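You operate a simulated robot arm through the tools that you are given. There is no shell and no other tool.

You run a simulated robot arm. Do the job below in one go: nothing can be reset, and whatever is moved stays where it is left.

TASK
Grind the oats fine into the blue beaker, then move it to the black plate.
Fine: all the oats, none spilt; mill off before the beaker leaves. Set down upright: what you pick out.

It is judged by the outcome, as a careful person would: the job done as asked, and still so three seconds after it is handed in. It fails if anything else is knocked over, pushed out of place, dropped, spilled or broken.

THE ROBOT
A 6-joint arm with a two-finger gripper, fixed in place. Base frame: the origin is at the foot of the arm, x ahead of it, y to its left, z up. Units: cm, degrees, N and s.
With the tool pointing down near the work surface it reaches from about 16 to 44 cm from the base axis. Its first joint turns from -66.0 to 66.0 degrees. Payload 1.37 kg.
The tool frame sits at the grasp point between the pads (the TCP): z along the fingers, y along the line on which they close. The tips reach 2.2 cm beyond it. Largest opening 9.2 cm; the body of the gripper starts 6.5 cm behind the TCP.
Orientation is told as [roll, pitch, yaw] about the base's x, y, z axes, in that order, counted from this pose: with the fingers straight down and closing along the base's y, the tool's x points along the base's -x, its y along +y and its z along -z.

THE INTERFACE
- The arm moves only by the tool nudge_tool. Its argument "moves" is a list that holds one entry, the list of rows, each a list of 7 numbers: the turn, a rotation vector about the tool's x, y, z in rad, then the shift along the tool's x, y, z in cm, then the finger opening in cm, from 0 to 9.2. In form: [[[rx, ry, rz, tx, ty, tz, grip], ...]]. A call has 1 to 20 rows; each row shifts and turns the commanded pose from where the row before left it, along the tool's axes as they then stand. A row lasts 0.2 s, in which the tool goes at most 5 cm and 8.6 degrees; a call with a longer step from one row to the next is refused whole, and so is a gripper value outside its range. A pose out of reach is approached as far as the arm can. The call stops where the force on the tool passes 40 N (or 10 N more than at its start, if that is more) or the arm is blocked; 0.2 s more then pass. Each finger halts on what it meets, pressing with about 26 N; the grip force reading is that of the motor and also rises with nothing between the fingers. The clock runs only during rows and for 0.2 s after the last one: add rows that do not move to give the fingers time. The reply holds the time, the measured pose of the TCP, the force on the tool along the base axes, the opening and the grip force, in the units named above and with some noise, with the torque about the TCP (base axes, N m) and any sound that the robot's microphone picked up.
- Cameras (640 x 400 px; columns grow to the right, rows downward): "scene" is fixed at [4.59, -44.67, 58.47]; the picture's right is [0.62, -0.79, 0.00], its down [-0.45, -0.35, -0.82] and it looks along [0.65, 0.51, -0.57] (base axes); focal length 286 px, centre (320, 200). "wrist" rides on the gripper at [7.1, 1.9, -10.2] in the tool frame; the picture's right is [-0.26, 0.96, 0.00], its down [-0.75, -0.20, -0.63] and it looks along [-0.60, -0.16, 0.78] (tool axes); focal length 280 px, centre (320, 200). There is no depth. A picture from a camera that has moved, and an enlarged one, comes with that camera's place and axes in the base frame and with its lens.
- camera(camera): a new picture of that camera. The clock stands still meanwhile.
- enlarge(camera, box): a new picture of the part [left, top, right, bottom] of that camera's present view, enlarged. The clock stands still meanwhile.
- hand_in(): hands the job in; it is judged then, once.

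Places have to be worked out from the pictures, the camera data and where the tool is seen. Open the gripper and draw the arm clear of the work before you hand the job in, unless the task says otherwise.

The tools are called as name(argument=value, ...) on one line, values as JSON. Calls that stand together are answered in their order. nudge_tool: Moves the arm, as the interface text tells. Its arguments: {"type":"object","properties":{"moves":{"type":"array","items":{"type":"array","items":{"type":"array","items":{"type":"number"}}}}},"required":["moves"]} The other tools are called the same way: camera (camera) takes a picture; enlarge (camera, box) takes an enlarged picture of a part of a camera's view; hand_in () hands the job in.

At the start:

```text
clock: 0.0
tool_pos: [34.68, -26.63, 40.4]
orientation: [-0.1, 0.0, 0.0]
force: [-0.5, 0.4, 0.5]
moment: [0.0, 0.01, 0.01]
grip_width: 9.21
grip_force: 0.0
```

scene: 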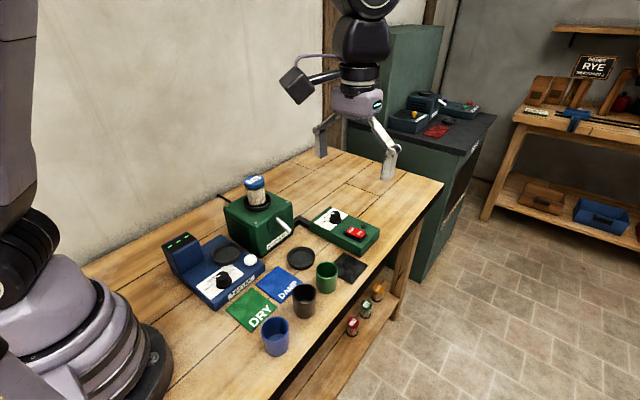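
wrist: 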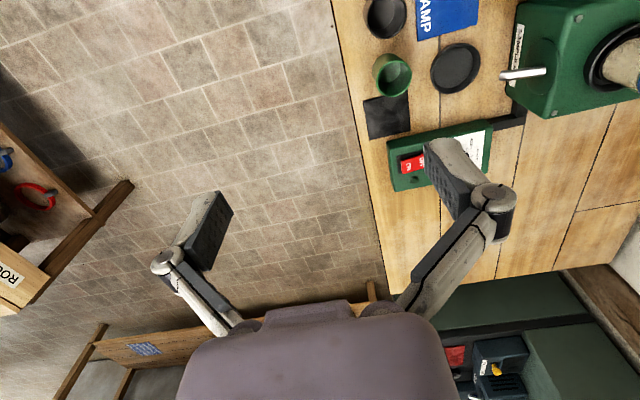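

I start by looking closely at the bench: the mill, its control box, the beakers and the plate.

enlarge(camera="scene", box=[150, 160, 310, 260])

enlarge(camera="scene", box=[270, 180, 398, 260])

enlarge(camera="scene", box=[210, 240, 402, 360])

enlarge(camera="scene", box=[150, 220, 278, 320])

enlarge(camera="scene", box=[380, 80, 492, 150])

enlarge(camera="scene", box=[500, 20, 640, 150])

```text
4.00 times, centred on (230, 210) of scene
camera zoom: at [4.59, -44.67, 58.47], right [0.62, -0.79, 0.0], down [-0.45, -0.35, -0.82], along [0.65, 0.51, -0.57], focal length 1146 px, centre (680, 160)
```

zoom: 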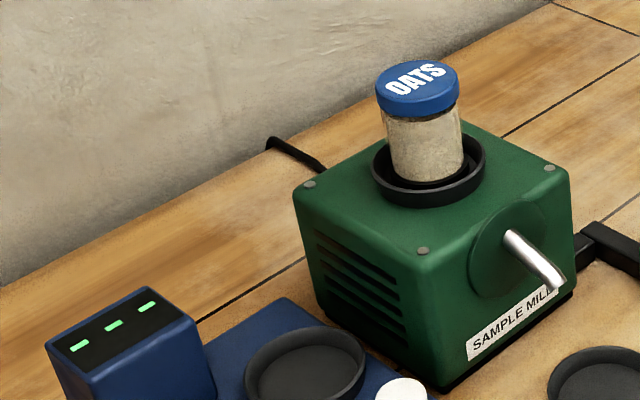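

```text
5.00 times, centred on (334, 220) of scene
camera zoom: at [4.59, -44.67, 58.47], right [0.62, -0.79, 0.0], down [-0.45, -0.35, -0.82], along [0.65, 0.51, -0.57], focal length 1432 px, centre (250, 100)
```

zoom: 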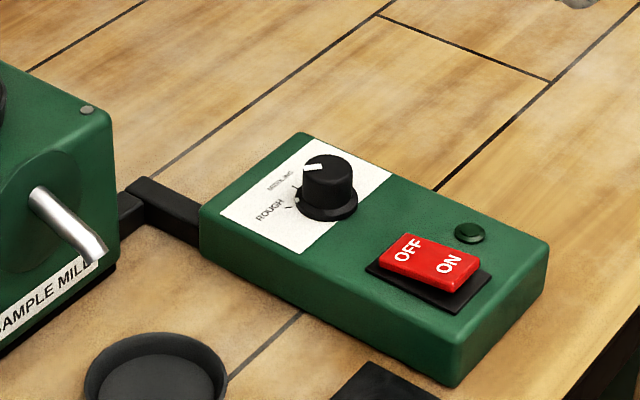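

```text
3.33 times, centred on (306, 300) of scene
camera zoom: at [4.59, -44.67, 58.47], right [0.62, -0.79, 0.0], down [-0.45, -0.35, -0.82], along [0.65, 0.51, -0.57], focal length 955 px, centre (367, -133)
```

zoom: 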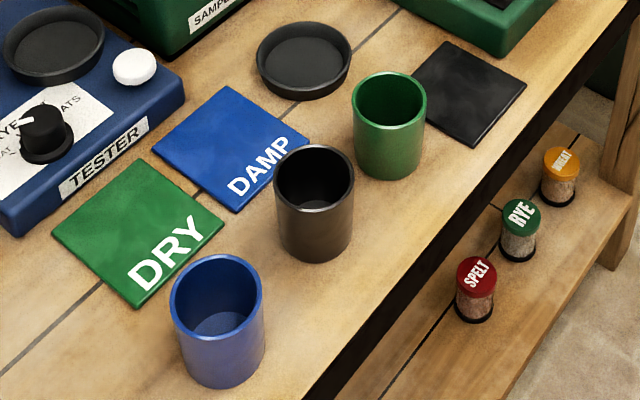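

```text
4.00 times, centred on (214, 270) of scene
camera zoom: at [4.59, -44.67, 58.47], right [0.62, -0.79, 0.0], down [-0.45, -0.35, -0.82], along [0.65, 0.51, -0.57], focal length 1146 px, centre (744, -80)
```

zoom: 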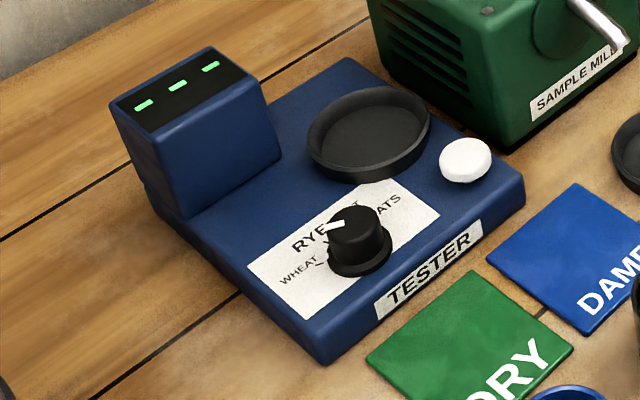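

```text
5.71 times, centred on (436, 115) of scene
camera zoom: at [4.59, -44.67, 58.47], right [0.62, -0.79, 0.0], down [-0.45, -0.35, -0.82], along [0.65, 0.51, -0.57], focal length 1637 px, centre (-343, 686)
```

zoom: 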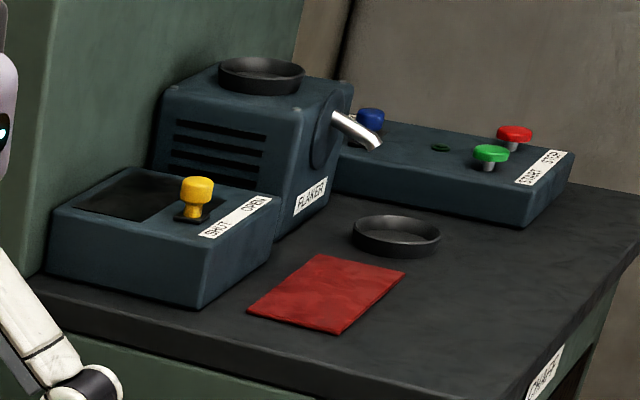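

```text
3.08 times, centred on (570, 85) of scene
camera zoom: at [4.59, -44.67, 58.47], right [0.62, -0.79, 0.0], down [-0.45, -0.35, -0.82], along [0.65, 0.51, -0.57], focal length 882 px, centre (-449, 554)
```

zoom: 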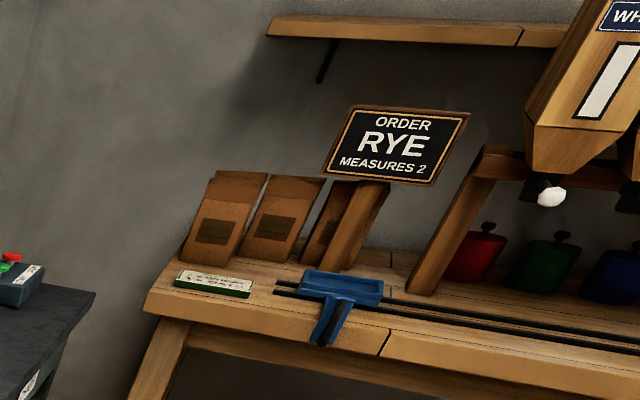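

The pictures put the bench top at about z=0. The mill spout tip is near (45,-2.6,8.4) with the round catch dish under it near (45,-6). The blue beaker stands near (24,-18), the black square plate near (50.6,-18) and the switch box around x 56–66. I move over the bench for a wrist view of the mill controls.

nudge_tool(moves=[[[0, 0, 0, -1.06, 3.32, 2.48, 9.2], [0, 0, 0, -1.06, 3.32, 2.48, 9.2], [0, 0, 0, -1.06, 3.32, 2.48, 9.2], [0, 0, 0, -1.06, 3.32, 2.48, 9.2], [0, 0, 0, -1.06, 3.32, 2.48, 9.2], [0, 0, 0, 0, 0, 0, 9.2]]])

camera(camera="wrist")

```text
clock: 1.4
tool_pos: [40.02, -9.97, 27.97]
orientation: [0.0, 0.0, -0.1]
force: [-0.4, -0.3, -0.7]
moment: [-0.01, -0.01, -0.03]
grip_width: 9.18
grip_force: 0.1
```

```text
taken
camera wrist: at [32.88, -7.96, 38.06], right [0.26, 0.96, 0.0], down [0.75, -0.21, 0.62], along [0.6, -0.16, -0.78], focal length 280 px, centre (320, 200)
```

wrist: 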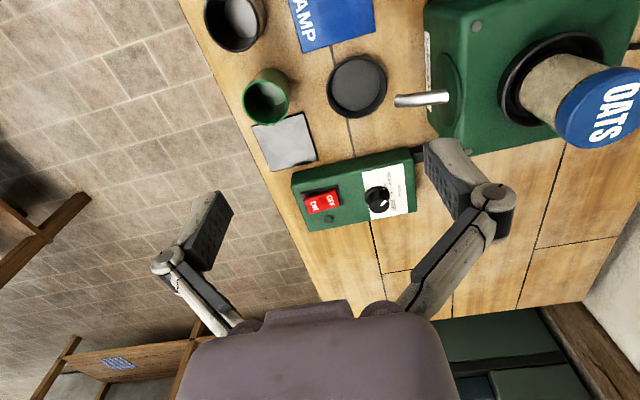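

The view shows the box, spout, dish and plate. I enlarge the controls and the spout.

enlarge(camera="wrist", box=[280, 140, 424, 230])

enlarge(camera="wrist", box=[350, 160, 422, 220])

enlarge(camera="wrist", box=[310, 30, 470, 130])

```text
4.44 times, centred on (352, 185) of wrist
camera zoom: at [32.88, -7.96, 38.06], right [0.26, 0.96, 0.0], down [0.75, -0.21, 0.62], along [0.6, -0.16, -0.78], focal length 1246 px, centre (178, 267)
```

zoom: 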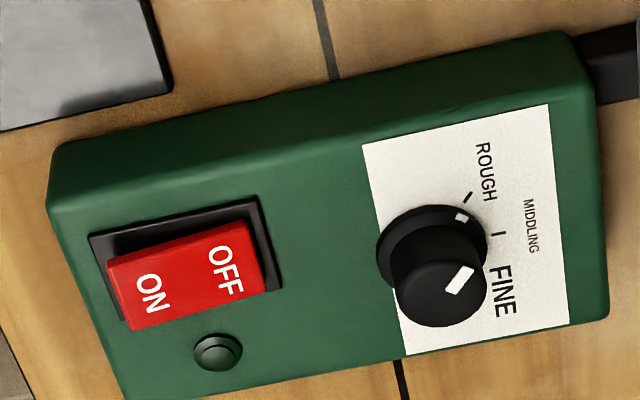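

```text
6.67 times, centred on (386, 190) of wrist
camera zoom: at [32.88, -7.96, 38.06], right [0.26, 0.96, 0.0], down [0.75, -0.21, 0.62], along [0.6, -0.16, -0.78], focal length 1869 px, centre (-120, 267)
```

zoom: 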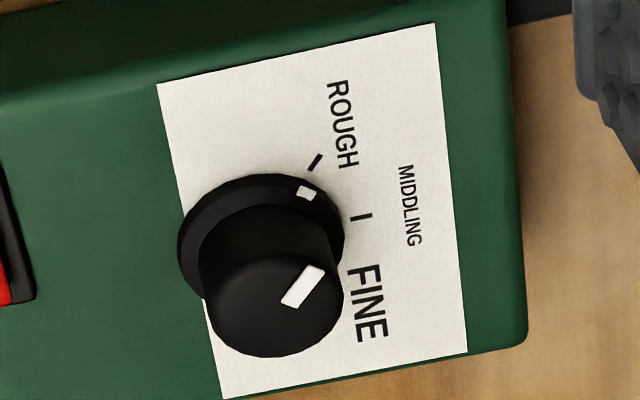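

```text
4.00 times, centred on (390, 80) of wrist
camera zoom: at [32.88, -7.96, 38.06], right [0.26, 0.96, 0.0], down [0.75, -0.21, 0.62], along [0.6, -0.16, -0.78], focal length 1122 px, centre (40, 680)
```

zoom: 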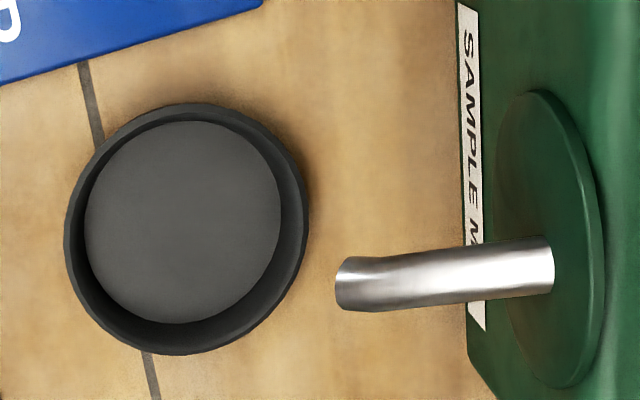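

The knob points to ROUGH at about 135° seen from above, so FINE lies about 90° clockwise. Its axis is near (60.6,-6.3) and its top is near z=6.4, so I'll have to tilt the tool outward to reach it. I tilt it here first to see how the arm behaves.

nudge_tool(moves=[[[0, -0.13, 0, 0, 0, 0, 9.2], [0, -0.13, 0, 0, 0, 0, 9.2], [0, -0.13, 0, 0, 0, 0, 9.2], [0, -0.13, 0, 0, 0, 0, 9.2], [0, -0.13, 0, 0, 0, 0, 9.2], [0, -0.13, 0, 0, 0, 0, 9.2], [0, 0, 0, 0, 0, 0, 9.2]]])

camera(camera="scene")

```text
clock: 3.0
tool_pos: [39.87, -9.0, 27.92]
orientation: [3.2, -35.7, -0.4]
force: [1.2, -1.1, 0.3]
moment: [0.0, -0.05, 0.04]
grip_width: 9.19
grip_force: 0.1
out of reach, approached as far as the arm can: row 5, 6
```

```text
taken
```

scene: 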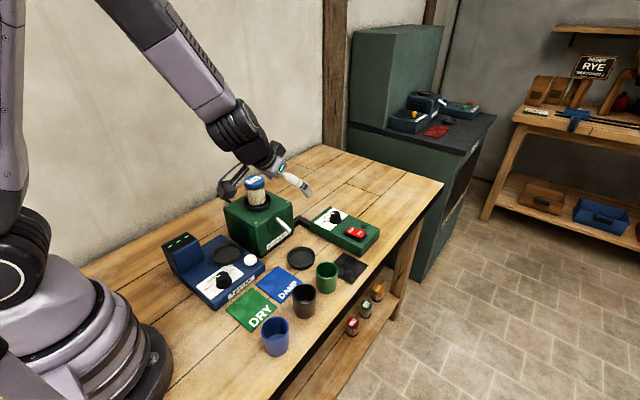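

The tilt stopped at about -36° here, probably a wrist limit so close in. I shift outward, where more tilt should be possible, keeping high above everything.

nudge_tool(moves=[[[0, 0, 0, -1.67, 0, 3.05, 9.2], [0, 0, 0, -1.67, 0, 3.05, 9.2], [0, 0, 0, -1.67, 0, 3.05, 9.2], [0, 0, 0, 0, 0, 0, 9.2]]])

```text
clock: 4.0
tool_pos: [49.26, -8.31, 23.52]
orientation: [3.2, -35.5, -0.4]
force: [0.4, 0.3, 1.2]
moment: [0.02, -0.01, 0.02]
grip_width: 9.22
grip_force: 0.1
```

Moving out worked with no limit warning. Now I try more tilt here.

nudge_tool(moves=[[[0, -0.12, 0, 0, 0, 0, 9.2], [0, -0.12, 0, 0, 0, 0, 9.2], [0, 0, 0, 0, 0, 0, 9.2]]])

```text
clock: 4.8
tool_pos: [49.17, -8.45, 23.39]
orientation: [4.1, -49.5, -1.6]
force: [0.1, -0.2, 1.1]
moment: [0.03, 0.0, -0.02]
grip_width: 9.22
grip_force: 0.1
```

Tilt of -50° works here. I level the finger line and go to a hover about 5 cm above the knob to test the reach there.

nudge_tool(moves=[[[0, 0, -0.061, 0, 0, 0, 9.2], [0, 0, 0, 0.31, 0.35, 4.04, 9.2], [0, 0, 0, 0.31, 0.35, 4.04, 9.2], [0, 0, 0, 0.31, 0.35, 4.04, 9.2], [0, 0, 0, 0.31, 0.35, 4.04, 9.2], [0, 0, 0, 0, 0, 0, 9.2]]])

camera(camera="wrist")

camera(camera="scene")

```text
clock: 6.2
tool_pos: [60.73, -6.37, 11.94]
orientation: [0.1, -49.3, 3.8]
force: [-0.1, 0.0, -0.5]
moment: [-0.01, -0.02, 0.0]
grip_width: 9.2
grip_force: 0.0
```

```text
taken
camera wrist: at [48.32, -5.25, 13.02], right [0.11, 0.97, 0.2], down [0.03, -0.2, 0.98], along [0.99, -0.1, -0.05], focal length 280 px, centre (320, 200)
```

wrist: 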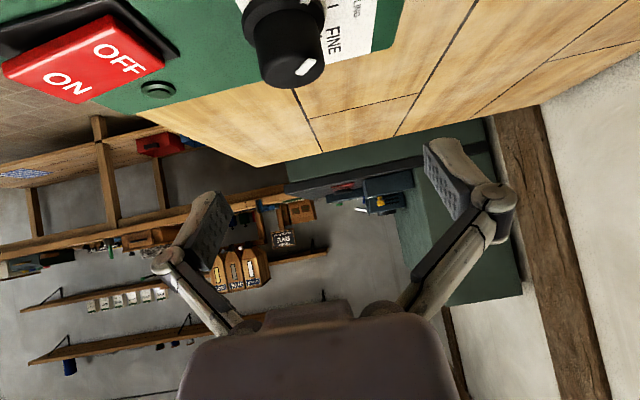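

```text
taken
```

scene: 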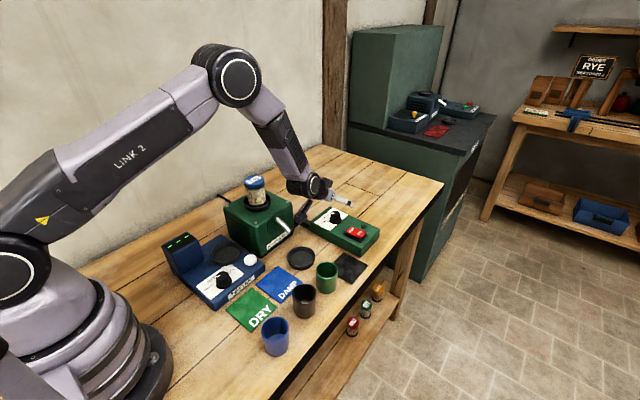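

The arm reaches the knob hover easily. The wrist camera hangs low at this tilt, so I check whether a smaller tilt is also reachable here.

nudge_tool(moves=[[[0, 0.13, 0, 0, 0, 0, 9.2], [0, 0.13, 0, 0, 0, 0, 9.2], [0, 0.13, 0, 0, 0, 0, 9.2], [0, 0, 0, 0, 0, 0, 9.2]]])

camera(camera="wrist")

```text
clock: 7.2
tool_pos: [60.78, -5.44, 12.0]
orientation: [2.8, -34.4, 3.8]
force: [-0.3, -0.6, -0.8]
moment: [-0.01, 0.01, 0.0]
grip_width: 9.2
grip_force: 0.0
out of reach, approached as far as the arm can: row 3
```

```text
taken
camera wrist: at [49.12, -4.76, 16.29], right [0.12, 0.97, 0.19], down [0.29, -0.22, 0.93], along [0.95, -0.06, -0.31], focal length 280 px, centre (320, 200)
```

wrist: 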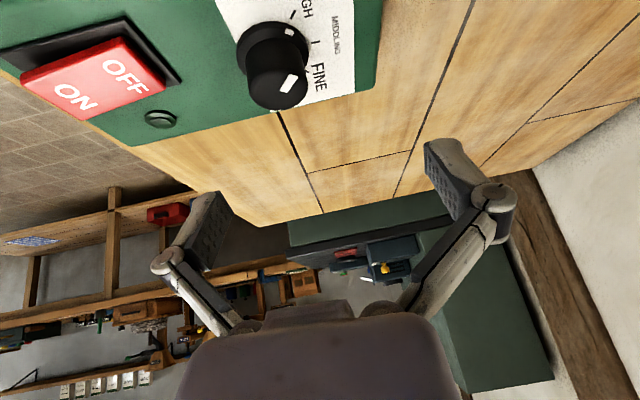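

Tilts between roughly -35° and -50° work here. I enlarge the controls to fix their exact position.

enlarge(camera="wrist", box=[215, 0, 375, 120])

enlarge(camera="scene", box=[300, 190, 396, 260])

enlarge(camera="wrist", box=[0, 0, 200, 140])

```text
3.33 times, centred on (295, 60) of wrist
camera zoom: at [49.12, -4.76, 16.29], right [0.12, 0.97, 0.19], down [0.29, -0.22, 0.93], along [0.95, -0.06, -0.31], focal length 935 px, centre (403, 667)
```

zoom: 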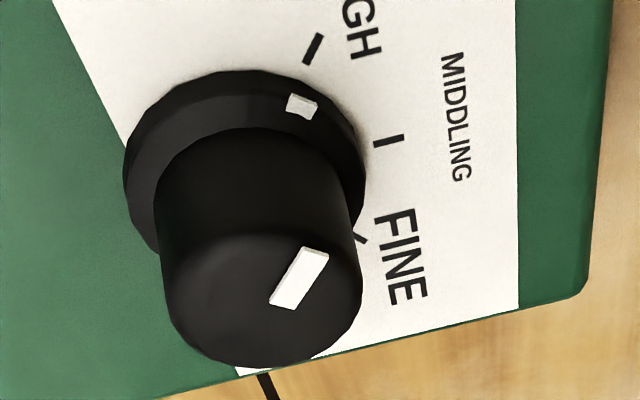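

```text
5.71 times, centred on (348, 225) of scene
camera zoom: at [4.59, -44.67, 58.47], right [0.62, -0.79, 0.0], down [-0.45, -0.35, -0.82], along [0.65, 0.51, -0.57], focal length 1637 px, centre (160, 57)
```

zoom: 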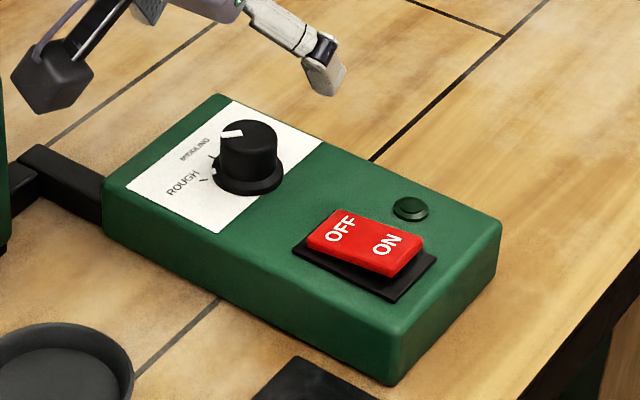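

```text
2.86 times, centred on (100, 70) of wrist
camera zoom: at [49.12, -4.76, 16.29], right [0.12, 0.97, 0.19], down [0.29, -0.22, 0.93], along [0.95, -0.06, -0.31], focal length 801 px, centre (949, 571)
```

zoom: 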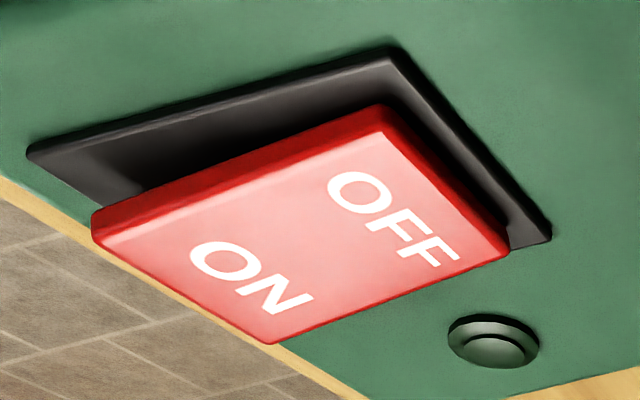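

The knob axis is near (60.9,-6.35), its top about z 6.4 and its diameter about 3 cm. I level the tool, set the tilt to 42° and yaw it about +30° at hover, so a clockwise sweep has room.

nudge_tool(moves=[[[0, 0, -0.0713, 0, 0, 0, 6], [0, -0.13, 0, 0, 0, 0, 6], [-0.0823, 0, -0.0914, 0, 0, 0, 6], [-0.0823, 0, -0.0914, 0, 0, 0, 6], [-0.0823, 0, -0.0914, 0, 0, 0, 6], [0, 0, 0, 0, 0, 0, 6]]])

```text
clock: 8.6
tool_pos: [60.69, -4.89, 11.76]
orientation: [2.8, -39.2, 28.9]
force: [-0.5, 0.2, 0.6]
moment: [0.0, 0.01, 0.0]
grip_width: 5.99
grip_force: 0.1
out of reach, approached as far as the arm can: row 2
```

Close to what I want; I level the small roll that came from the limit and bring the tilt to 42°.

nudge_tool(moves=[[[0, -0.06, 0, 0, 0, 0, 6], [0, 0, -0.06, 0, 0, 0, 6], [0, 0, 0, 0, 0, 0, 6]]])

```text
clock: 9.4
tool_pos: [60.66, -4.93, 11.89]
orientation: [-0.3, -42.7, 33.3]
force: [0.3, 0.0, -0.1]
moment: [-0.02, 0.0, -0.01]
grip_width: 6.03
grip_force: 0.0
```

Level now at tilt 42.7°, yaw 33.3°. I move to 3 cm above the grip position and look.

nudge_tool(moves=[[[0, 0, 0, 2.705, -1.317, 0.757, 6], [0, 0, 0, 0, 0, 0, 6]]])

enlarge(camera="scene", box=[280, 160, 392, 260])

camera(camera="wrist")

```text
clock: 10.0
tool_pos: [60.11, -7.05, 9.6]
orientation: [-0.3, -42.7, 33.3]
force: [0.6, 0.2, 0.3]
moment: [-0.01, -0.03, -0.03]
grip_width: 6.0
grip_force: 0.1
```

```text
4.00 times, centred on (336, 210) of scene
camera zoom: at [4.59, -44.67, 58.47], right [0.62, -0.79, 0.0], down [-0.45, -0.35, -0.82], along [0.65, 0.51, -0.57], focal length 1146 px, centre (256, 160)
```

zoom: 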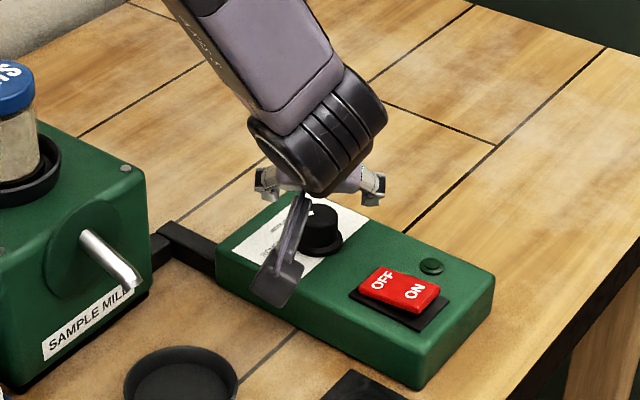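

```text
taken
camera wrist: at [48.95, -11.93, 12.07], right [-0.37, 0.91, 0.17], down [0.22, -0.1, 0.97], along [0.9, 0.39, -0.16], focal length 280 px, centre (320, 200)
```

wrist: 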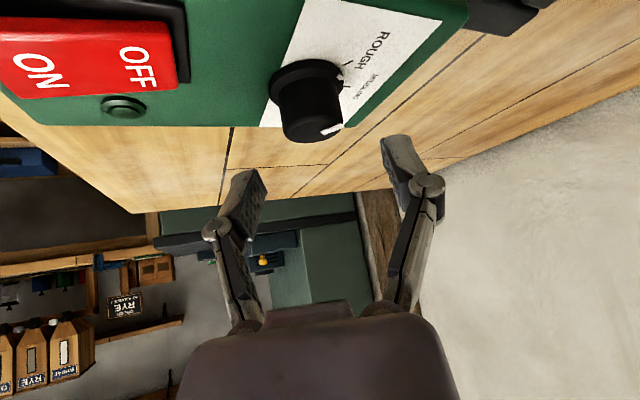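

Alignment over the knob looks right. I go straight down to the grip height.

nudge_tool(moves=[[[0, 0, 0, 1.0, 0.07, 1.2, 6], [0, 0, 0, 1.03, 0.075, 1.21, 6], [0, 0, 0, 0, 0, 0, 6]]])

camera(camera="wrist")

enlarge(camera="scene", box=[280, 160, 392, 260])

```text
clock: 10.8
tool_pos: [60.31, -6.66, 6.21]
orientation: [-0.4, -42.8, 33.3]
force: [-0.5, -0.9, -0.7]
moment: [0.03, -0.01, 0.02]
grip_width: 5.99
grip_force: 0.0
```

```text
taken
camera wrist: at [48.98, -11.61, 8.85], right [-0.37, 0.91, 0.17], down [0.22, -0.1, 0.97], along [0.9, 0.39, -0.16], focal length 280 px, centre (320, 200)
```

wrist: 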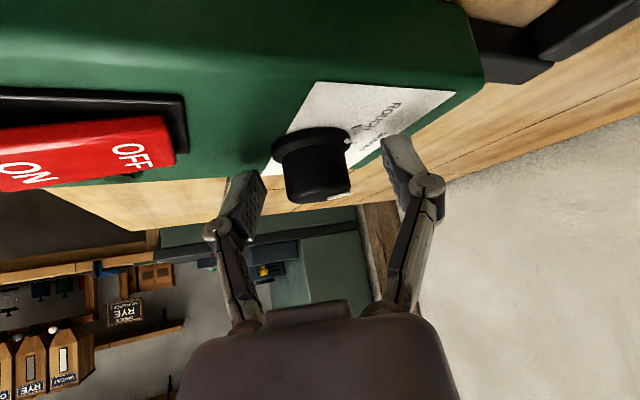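

```text
4.00 times, centred on (336, 210) of scene
camera zoom: at [4.59, -44.67, 58.47], right [0.62, -0.79, 0.0], down [-0.45, -0.35, -0.82], along [0.65, 0.51, -0.57], focal length 1146 px, centre (256, 160)
```

zoom: 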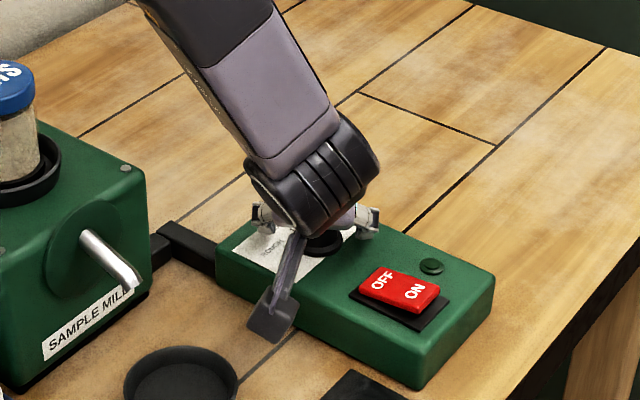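

No contact so far, and the knob sits between the pads. I close on it.

nudge_tool(moves=[[[0, 0, 0, 0, 0, 0, 4], [0, 0, 0, 0, 0, 0, 2], [0, 0, 0, 0, 0, 0, 2], [0, 0, 0, 0, 0, 0, 2]]])

camera(camera="wrist")

```text
clock: 11.8
tool_pos: [60.2, -6.75, 6.31]
orientation: [-0.5, -42.6, 33.2]
force: [12.7, -14.0, -8.0]
moment: [-0.3, -0.19, -0.08]
grip_width: 3.7
grip_force: 27.7
```

```text
taken
camera wrist: at [49.0, -11.72, 8.88], right [-0.36, 0.92, 0.17], down [0.22, -0.1, 0.97], along [0.91, 0.39, -0.16], focal length 280 px, centre (320, 200)
```

wrist: 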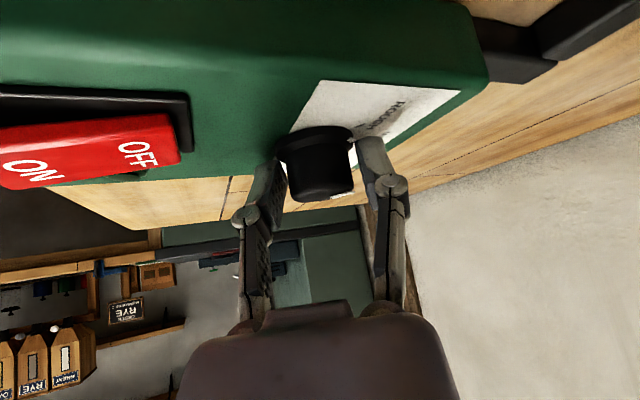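

Width stopped at 3.7 with a 19 N side load, so one finger touched first: the knob sits about 0.35 cm toward the tool's -y side. I open, shift, and close again.

nudge_tool(moves=[[[0, 0, 0, 0, 0, 0, 5], [0, 0, 0, -0.1, -0.35, -0.1, 5], [0, 0, 0, 0, 0, 0, 3], [0, 0, 0, 0, 0, 0, 2], [0, 0, 0, 0, 0, 0, 2]]])

camera(camera="wrist")

```text
clock: 13.1
tool_pos: [60.32, -6.81, 6.62]
orientation: [0.0, -43.0, 33.4]
force: [-5.1, -0.3, 4.2]
moment: [-0.12, 0.06, 0.01]
grip_width: 2.91
grip_force: 28.1
stopped in row 5: the force on the tool passed its limit at 42 N (the readings are from after the stop); the commanded pose is now the measured one
```

```text
taken
camera wrist: at [49.26, -11.75, 9.15], right [-0.37, 0.91, 0.18], down [0.22, -0.1, 0.97], along [0.9, 0.4, -0.16], focal length 280 px, centre (320, 200)
```

wrist: 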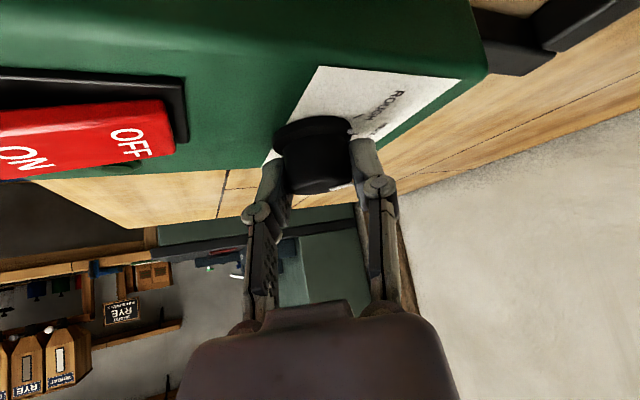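

Now it grips the knob body (2.91 cm) with little side load. I start turning clockwise about the knob's axis, a first 23°.

nudge_tool(moves=[[[0.0682, 0, 0.0731, 0, 0.075, 0, 2], [0.0682, 0, 0.0731, 0, 0.075, 0, 2], [0.0682, 0, 0.0731, 0, 0.075, 0, 2], [0.0682, 0, 0.0731, 0, 0.075, 0, 2], [0, 0, 0, 0, 0, 0, 2]]])

camera(camera="wrist")

```text
clock: 14.2
tool_pos: [60.43, -6.56, 6.64]
orientation: [-0.2, -43.2, 10.5]
force: [21.8, -20.0, -10.7]
moment: [-0.18, -0.42, -0.08]
grip_width: 2.89
grip_force: 28.4
```

```text
taken
camera wrist: at [48.08, -6.8, 9.12], right [0.02, 0.98, 0.18], down [0.16, -0.18, 0.97], along [0.99, 0.01, -0.16], focal length 280 px, centre (320, 200)
```

wrist: 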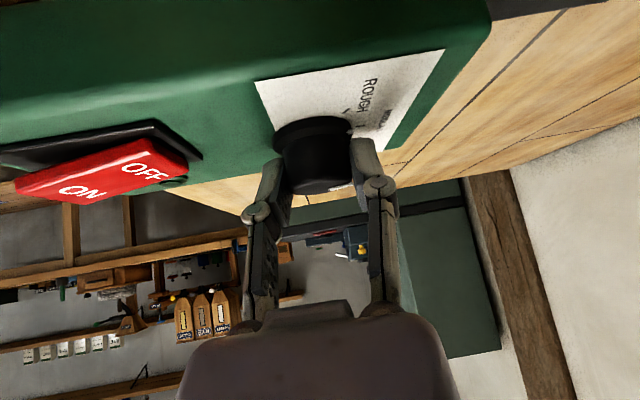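

The knob turned with the tool, but a side force of about 30 N built up. I relax it with a small shift and look at the effect.

nudge_tool(moves=[[[0, 0, 0, -0.06, -0.12, 0.06, 2], [0, 0, 0, 0, 0, 0, 2]]])

enlarge(camera="wrist", box=[220, 60, 420, 220])

```text
clock: 14.8
tool_pos: [60.3, -6.54, 6.66]
orientation: [-0.1, -42.9, 10.5]
force: [-7.7, -17.8, 13.3]
moment: [-0.15, -0.12, -0.08]
grip_width: 2.9
grip_force: 27.3
```

```text
2.50 times, centred on (320, 140) of wrist
camera zoom: at [48.1, -6.83, 9.16], right [0.01, 0.98, 0.18], down [0.16, -0.18, 0.97], along [0.99, 0.02, -0.16], focal length 701 px, centre (320, 350)
```

zoom: 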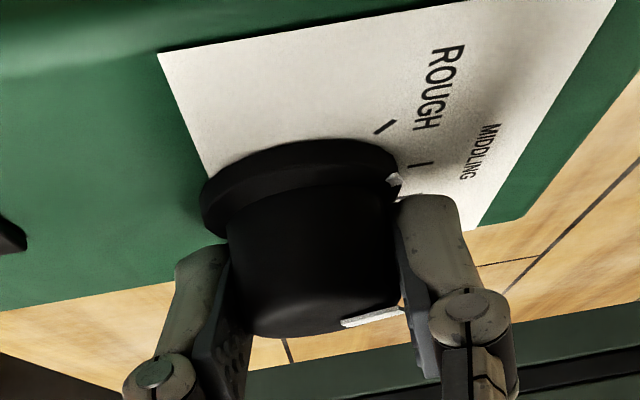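

The index mark has moved toward MIDDLING, so it turns. I carry on, with less sideways compensation, to about yaw -12°.

nudge_tool(moves=[[[0, 0, 0, 0, -0.08, 0, 2], [0.0682, 0, 0.0731, 0, 0.03, 0, 2], [0.0682, 0, 0.0731, 0, 0.03, 0, 2], [0, 0, 0, 0, 0, 0, 2]]])

```text
clock: 15.3
tool_pos: [60.37, -6.61, 6.69]
orientation: [-0.1, -42.9, 9.1]
force: [-5.6, -1.1, 5.3]
moment: [-0.06, 0.1, 0.0]
grip_width: 2.88
grip_force: 27.8
stopped in row 2: the force on the tool passed its limit at 43 N (the readings are from after the stop); the commanded pose is now the measured one
```

The 40 N limit tripped early in the turn, though the load is small now. I go on with smaller steps and no side shift.

nudge_tool(moves=[[[0.0341, 0, 0.0366, 0, 0.02, 0, 2], [0.0341, 0, 0.0366, 0, 0.02, 0, 2], [0, 0, 0, 0, 0, 0, 2]]])

```text
clock: 16.1
tool_pos: [60.41, -6.57, 6.71]
orientation: [-0.1, -43.0, 3.4]
force: [-6.0, 2.5, 8.8]
moment: [0.14, 0.03, -0.01]
grip_width: 2.92
grip_force: 28.0
```

Loads stay low with these steps, so I continue in the same way.

nudge_tool(moves=[[[0.0341, 0, 0.0366, 0, 0.02, 0, 2], [0.0341, 0, 0.0366, 0, 0.02, 0, 2], [0.0341, 0, 0.0366, 0, 0.02, 0, 2], [0.0341, 0, 0.0366, 0, 0.02, 0, 2], [0, 0, 0, 0, 0, 0, 2]]])

enlarge(camera="wrist", box=[220, 60, 420, 220])

camera(camera="scene")

```text
clock: 17.4
tool_pos: [60.38, -6.44, 6.59]
orientation: [-0.1, -42.9, 0.6]
force: [-9.6, 8.7, 9.0]
moment: [0.19, 0.14, 0.04]
grip_width: 2.91
grip_force: 28.1
out of reach, approached as far as the arm can: row 2, 3, 4
```

```text
2.50 times, centred on (320, 140) of wrist
camera zoom: at [48.23, -4.66, 9.17], right [0.18, 0.97, 0.18], down [0.13, -0.2, 0.97], along [0.97, -0.15, -0.16], focal length 701 px, centre (320, 350)
```

zoom: 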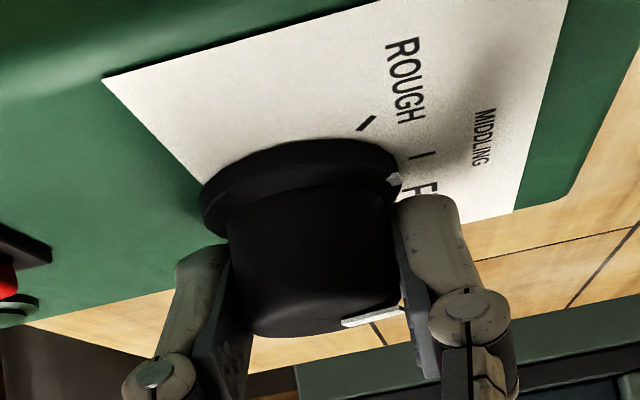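

```text
taken
```

scene: 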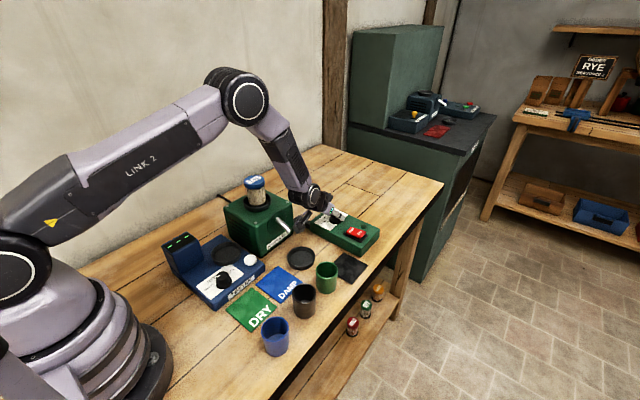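

The knob follows the fingers and is now near MIDDLING; the wrist limit stops further yaw. I let go, swing the open fingers back about the knob to a larger yaw, and regrip.

nudge_tool(moves=[[[0, 0, 0, 0, 0, 0, 4], [0, 0, 0, 0, 0, 0, 5], [0, 0, 0, 0, 0, 0, 5], [-0.0955, 0, -0.1023, 0, -0.05, 0, 5], [-0.0955, 0, -0.1023, 0, -0.05, 0, 5], [-0.0955, 0, -0.1023, 0, -0.05, 0, 5], [-0.0955, 0, -0.1023, 0, -0.05, 0, 5], [-0.0955, 0, -0.1023, 0, -0.05, 0, 5], [-0.0955, 0, -0.1023, 0, -0.05, 0, 5], [0, 0, 0, 0, 0, 0, 5]]])

enlarge(camera="wrist", box=[220, 60, 420, 220])

```text
clock: 19.6
tool_pos: [60.53, -6.68, 6.6]
orientation: [0.0, -43.0, 48.7]
force: [-0.1, 0.2, -0.5]
moment: [0.02, -0.01, -0.02]
grip_width: 5.0
grip_force: 0.0
```

```text
2.50 times, centred on (320, 140) of wrist
camera zoom: at [50.93, -14.5, 9.11], right [-0.6, 0.78, 0.18], down [0.24, -0.04, 0.97], along [0.77, 0.62, -0.16], focal length 701 px, centre (320, 350)
```

zoom: 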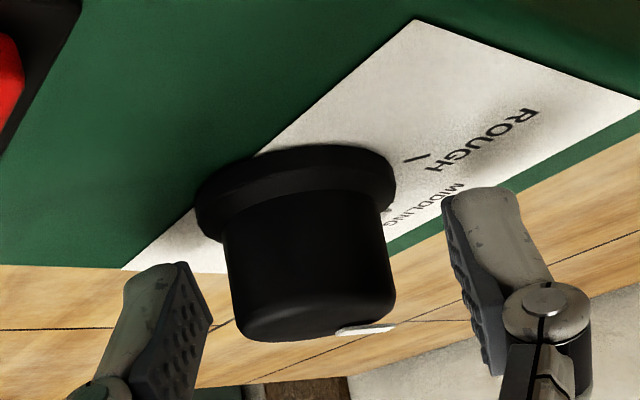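

Pointer still in place after letting go. I swing back a little more, to about 62°, correct the centring, and close.

nudge_tool(moves=[[[-0.0818, 0, -0.0877, 0, -0.1, 0, 5], [-0.0818, 0, -0.0877, 0, -0.1, 0, 5], [0, 0, 0, 0, 0, 0, 4], [0, 0, 0, 0, 0, 0, 2.7], [0, 0, 0, 0, 0, 0, 2.7], [0, 0, 0, 0, 0, 0, 2.7]]])

```text
clock: 20.9
tool_pos: [60.52, -6.82, 6.59]
orientation: [0.1, -42.9, 62.3]
force: [-5.2, -1.9, 4.9]
moment: [0.11, 0.04, 0.01]
grip_width: 2.93
grip_force: 28.1
```

Firm grip at 2.93 cm with low side load. I turn clockwise in small steps.

nudge_tool(moves=[[[0.0409, 0, 0.0439, 0, 0.022, 0, 2], [0.0409, 0, 0.0439, 0, 0.022, 0, 2], [0.0409, 0, 0.0439, 0, 0.022, 0, 2], [0.0409, 0, 0.0439, 0, 0.022, 0, 2], [0.0409, 0, 0.0439, 0, 0.022, 0, 2], [0.0409, 0, 0.0439, 0, 0.022, 0, 2], [0.0409, 0, 0.0439, 0, 0.022, 0, 2], [0.0409, 0, 0.0439, 0, 0.022, 0, 2], [0, 0, 0, 0, 0, 0, 2]]])

```text
clock: 22.2
tool_pos: [60.45, -6.76, 6.64]
orientation: [0.2, -43.0, 44.5]
force: [-3.7, -0.4, 2.8]
moment: [-0.14, -0.05, 0.04]
grip_width: 2.91
grip_force: 27.6
stopped in row 6: the force on the tool passed its limit at 41 N (the readings are from after the stop); the commanded pose is now the measured one
```

It tripped after 18°, and the stop relieved the load. I continue in shorter bursts and watch the force direction.

nudge_tool(moves=[[[0.0409, 0, 0.0439, 0, 0.022, 0, 2], [0.0409, 0, 0.0439, 0, 0.022, 0, 2], [0.0409, 0, 0.0439, 0, 0.022, 0, 2]]])

enlarge(camera="wrist", box=[220, 60, 420, 220])

```text
clock: 23.0
tool_pos: [60.29, -6.81, 6.71]
orientation: [0.2, -42.9, 34.2]
force: [0.6, 1.3, 0.7]
moment: [0.18, -0.34, 0.03]
grip_width: 2.93
grip_force: 27.6
```

```text
2.50 times, centred on (320, 140) of wrist
camera zoom: at [49.31, -11.94, 9.17], right [-0.38, 0.91, 0.18], down [0.22, -0.1, 0.97], along [0.9, 0.41, -0.16], focal length 701 px, centre (320, 350)
```

zoom: 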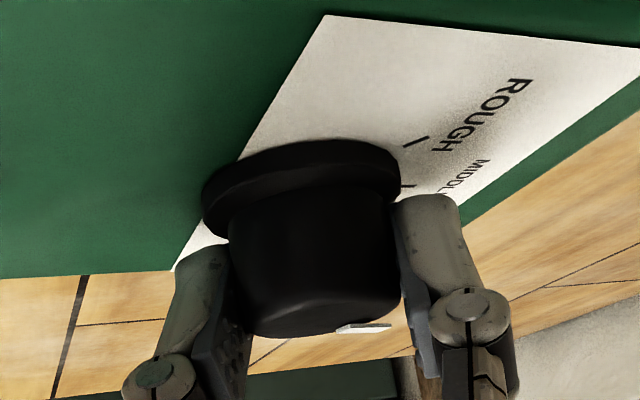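

The index mark has gone round out of view past MIDDLING as expected. I keep turning.

nudge_tool(moves=[[[0.0409, 0, 0.0439, 0, 0.022, 0, 2], [0.0409, 0, 0.0439, 0, 0.022, 0, 2], [0.0409, 0, 0.0439, 0, 0.022, 0, 2], [0.0409, 0, 0.0439, 0, 0.022, 0, 2]]])

```text
clock: 24.0
tool_pos: [60.37, -6.7, 6.67]
orientation: [0.3, -42.9, 20.5]
force: [-25.0, -1.0, 19.6]
moment: [0.2, 0.02, 0.04]
grip_width: 2.92
grip_force: 28.1
```

A load along the finger direction has grown; I back off 1 mm along the tool axis and continue.

nudge_tool(moves=[[[0, 0, 0, 0, 0, -0.1, 2], [0.0409, 0, 0.0439, 0, 0.022, 0, 2], [0.0409, 0, 0.0439, 0, 0.022, 0, 2], [0.0409, 0, 0.0439, 0, 0.022, 0, 2]]])

enlarge(camera="wrist", box=[220, 60, 420, 220])

enlarge(camera="scene", box=[280, 180, 392, 250])

```text
clock: 25.0
tool_pos: [60.38, -6.61, 6.6]
orientation: [0.3, -42.8, 10.1]
force: [23.2, 2.8, -20.3]
moment: [-0.07, -0.66, 0.0]
grip_width: 2.9
grip_force: 27.6
```

```text
2.50 times, centred on (320, 140) of wrist
camera zoom: at [48.07, -6.83, 9.19], right [0.02, 0.98, 0.18], down [0.16, -0.18, 0.97], along [0.99, 0.01, -0.16], focal length 701 px, centre (320, 350)
```

zoom: 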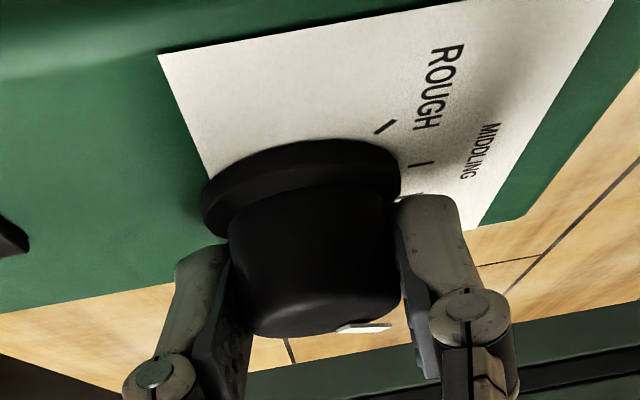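

```text
5.71 times, centred on (336, 215) of scene
camera zoom: at [4.6, -44.67, 58.47], right [0.62, -0.79, 0.0], down [-0.45, -0.35, -0.82], along [0.65, 0.51, -0.57], focal length 1637 px, centre (229, 114)
```

zoom: 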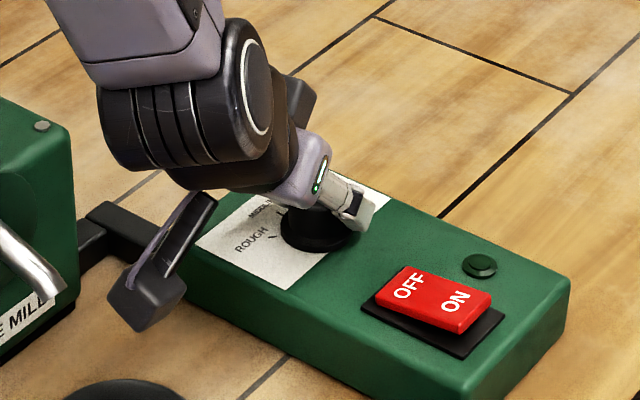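

Nearly there by my reckoning. I take half of the back-off out, turn about 7° more, then release and lift to view the pointer.

nudge_tool(moves=[[[0, 0, 0, 0, 0, 0.05, 2], [0.0409, 0, 0.0439, 0, 0.022, 0, 2], [0.0409, 0, 0.0439, 0, 0.022, 0, 2], [0, 0, 0, 0, 0, 0, 4], [0, 0, 0, 0, 0, 0, 6], [0, 0, 0, 0, 0, 0, 6]]])

```text
clock: 26.4
tool_pos: [60.44, -6.61, 6.68]
orientation: [0.1, -42.8, 3.1]
force: [-0.7, 0.4, 0.2]
moment: [0.01, -0.02, -0.02]
grip_width: 6.0
grip_force: 0.2
```

Released cleanly. I lift straight up 6 cm and look.

nudge_tool(moves=[[[0, 0, 0, -2.04, 0, -2.2, 6], [0, 0, 0, -2.04, 0, -2.2, 6], [0, 0, 0, 0, 0, 0, 6]]])

enlarge(camera="wrist", box=[215, 0, 375, 120])

enlarge(camera="scene", box=[280, 180, 392, 250])

```text
clock: 27.2
tool_pos: [60.4, -6.68, 12.73]
orientation: [0.1, -42.8, 3.2]
force: [0.4, -0.1, 0.2]
moment: [0.03, -0.04, 0.02]
grip_width: 5.98
grip_force: 0.1
```

```text
3.33 times, centred on (295, 60) of wrist
camera zoom: at [48.25, -5.35, 15.27], right [0.13, 0.97, 0.18], down [0.14, -0.2, 0.97], along [0.98, -0.11, -0.16], focal length 935 px, centre (403, 667)
```

zoom: 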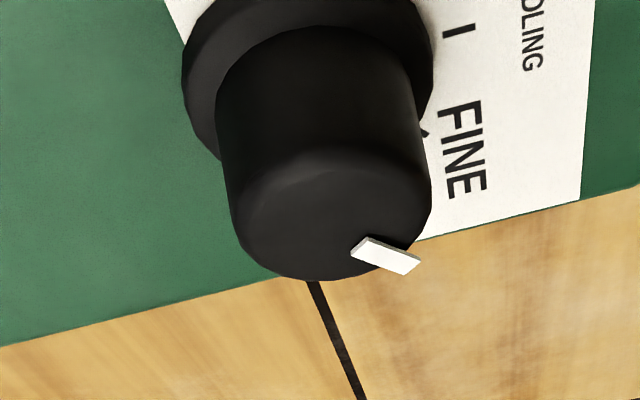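

```text
5.71 times, centred on (336, 215) of scene
camera zoom: at [4.59, -44.67, 58.47], right [0.62, -0.79, 0.0], down [-0.45, -0.35, -0.82], along [0.65, 0.51, -0.57], focal length 1637 px, centre (229, 114)
```

zoom: 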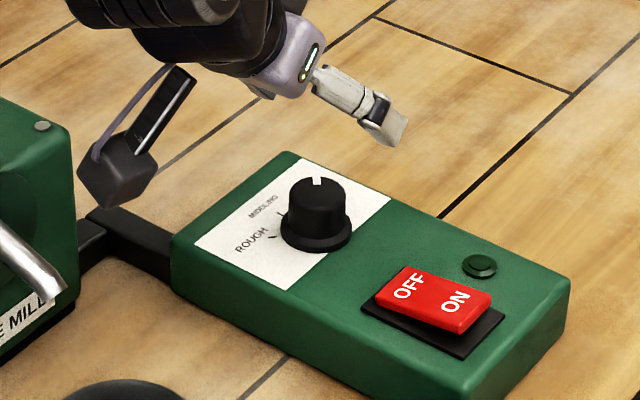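

By angle the pointer is now near FINE. I enlarge further to check exactly.

enlarge(camera="scene", box=[315, 203, 355, 228])

enlarge(camera="wrist", box=[255, 0, 345, 90])

```text
16.00 times, centred on (335, 216) of scene
camera zoom: at [4.59, -44.67, 58.47], right [0.62, -0.79, 0.0], down [-0.45, -0.35, -0.82], along [0.65, 0.51, -0.57], focal length 4584 px, centre (80, -48)
```

zoom: 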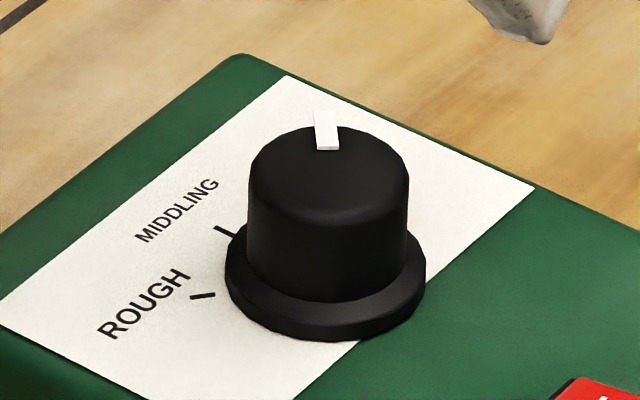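

```text
4.44 times, centred on (300, 45) of wrist
camera zoom: at [48.25, -5.35, 15.27], right [0.13, 0.97, 0.18], down [0.14, -0.2, 0.97], along [0.98, -0.11, -0.16], focal length 1246 px, centre (409, 889)
```

zoom: 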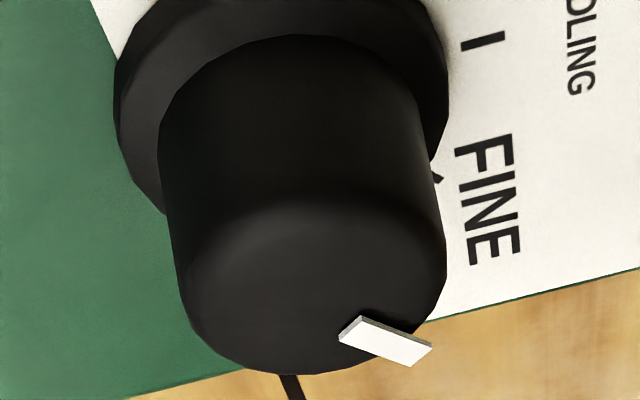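

The ticks appear about 50° apart, so FINE is near 40° and the pointer reads about 40–45°. I retract up and back with less tilt to look at it from above before going for the beaker.

nudge_tool(moves=[[[0, 0, 0, -2.72, 0, -2.93, 6], [0, 0, 0, -2.72, 0, -2.93, 6], [0, 0, 0, -2.72, 0, -2.93, 6], [0, 0.1, 0, 2.9, 0, -2.7, 6], [0, 0.1, 0, 3.1, 0, -2.4, 6], [0, 0.12, 0, 3.3, 0, -2.1, 6], [0, 0.12, 0, 3.5, 0, -1.7, 6], [0, 0.12, 0, 0, 0, 0, 6], [0, 0.12, 0, 0, 0, 0, 6], [0, 0, 0, 0, 0, 0, 6]]])

camera(camera="wrist")

```text
clock: 29.4
tool_pos: [44.73, -7.5, 25.04]
orientation: [0.0, -3.8, 3.3]
force: [-0.4, 0.3, 0.8]
moment: [0.03, 0.04, 0.01]
grip_width: 6.02
grip_force: 0.0
```

```text
taken
camera wrist: at [36.84, -6.02, 34.59], right [0.2, 0.98, 0.02], down [0.72, -0.16, 0.67], along [0.66, -0.12, -0.74], focal length 280 px, centre (320, 200)
```

wrist: 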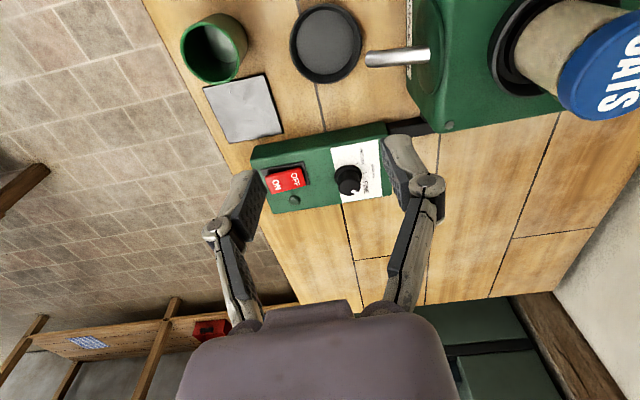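

From here I enlarge the knob, the switch, and the spout with the dish.

enlarge(camera="wrist", box=[320, 135, 400, 205])

enlarge(camera="wrist", box=[270, 0, 440, 100])

enlarge(camera="wrist", box=[170, 0, 340, 220])

```text
5.71 times, centred on (360, 170) of wrist
camera zoom: at [36.84, -6.02, 34.59], right [0.2, 0.98, 0.02], down [0.72, -0.16, 0.67], along [0.66, -0.12, -0.74], focal length 1602 px, centre (91, 371)
```

zoom: 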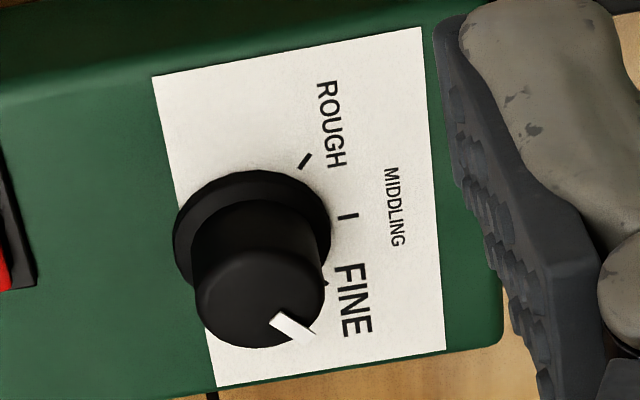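

```text
3.76 times, centred on (355, 50) of wrist
camera zoom: at [36.84, -6.02, 34.59], right [0.2, 0.98, 0.02], down [0.72, -0.16, 0.67], along [0.66, -0.12, -0.74], focal length 1056 px, centre (188, 765)
```

zoom: 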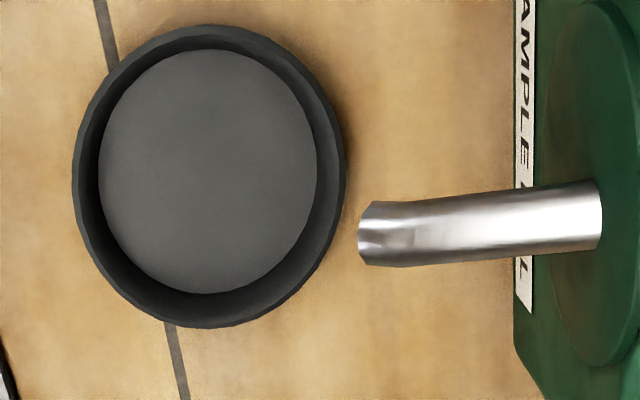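

```text
1.82 times, centred on (255, 110) of wrist
camera zoom: at [36.84, -6.02, 34.59], right [0.2, 0.98, 0.02], down [0.72, -0.16, 0.67], along [0.66, -0.12, -0.74], focal length 510 px, centre (438, 364)
```

zoom: 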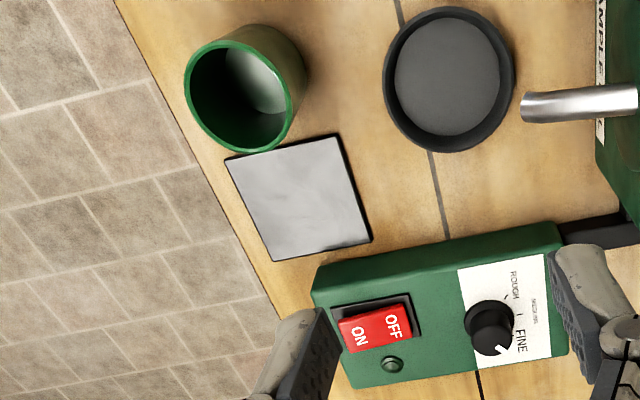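

The pointer looks a few degrees short of the FINE tick (I estimate 40–44° against about 37°). Before placing the beaker I go back and turn it a little more: first the reverse path, to 4 cm above the knob, at yaw ≈ 25°.

nudge_tool(moves=[[[0, -0.12, 0, 0, 0, 0, 6], [0, -0.12, 0, 0, 0, 0, 6], [0, -0.12, 0, 0, 0, 0, 6], [0, -0.12, 0, -3.5, 0, 1.7, 6], [0, -0.1, 0, -3.3, 0, 2.1, 6], [0, -0.1, 0, -3.1, 0, 2.4, 6], [0, 0, 0, -2.9, 0, 2.7, 6], [0, 0, 0, 2.72, 0, 2.93, 6], [0, 0, 0, 2.72, 0, 2.93, 6], [0, 0, 0, 2.72, 0, 2.93, 6], [-0.0955, 0, -0.1023, 0, -0.05, 0, 6], [-0.0955, 0, -0.1023, 0, -0.05, 0, 6], [-0.0955, 0, -0.1023, 0, -0.05, 0, 6], [0, 0, 0, 0, 0, 0, 6]]])

```text
clock: 32.4
tool_pos: [60.22, -6.69, 12.73]
orientation: [0.5, -42.9, 27.2]
force: [-0.5, 0.1, -0.1]
moment: [-0.01, -0.01, 0.02]
grip_width: 6.0
grip_force: 0.0
```

Directly above again; I descend to the same grip height and close on the knob.

nudge_tool(moves=[[[0, 0, 0, 2.03, -0.04, 2.26, 6], [0, 0, 0, 2.03, -0.04, 2.26, 6], [0, 0, 0, 0, 0, 0, 4.5], [0, 0, 0, 0, 0, 0, 2.7], [0, 0, 0, 0, 0, 0, 2.7], [0, 0, 0, 0, 0, 0, 2.7]]])

```text
clock: 33.8
tool_pos: [60.51, -6.7, 6.64]
orientation: [0.4, -42.9, 27.2]
force: [-2.4, 5.1, 3.2]
moment: [0.16, 0.07, 0.09]
grip_width: 3.07
grip_force: 2.2
```

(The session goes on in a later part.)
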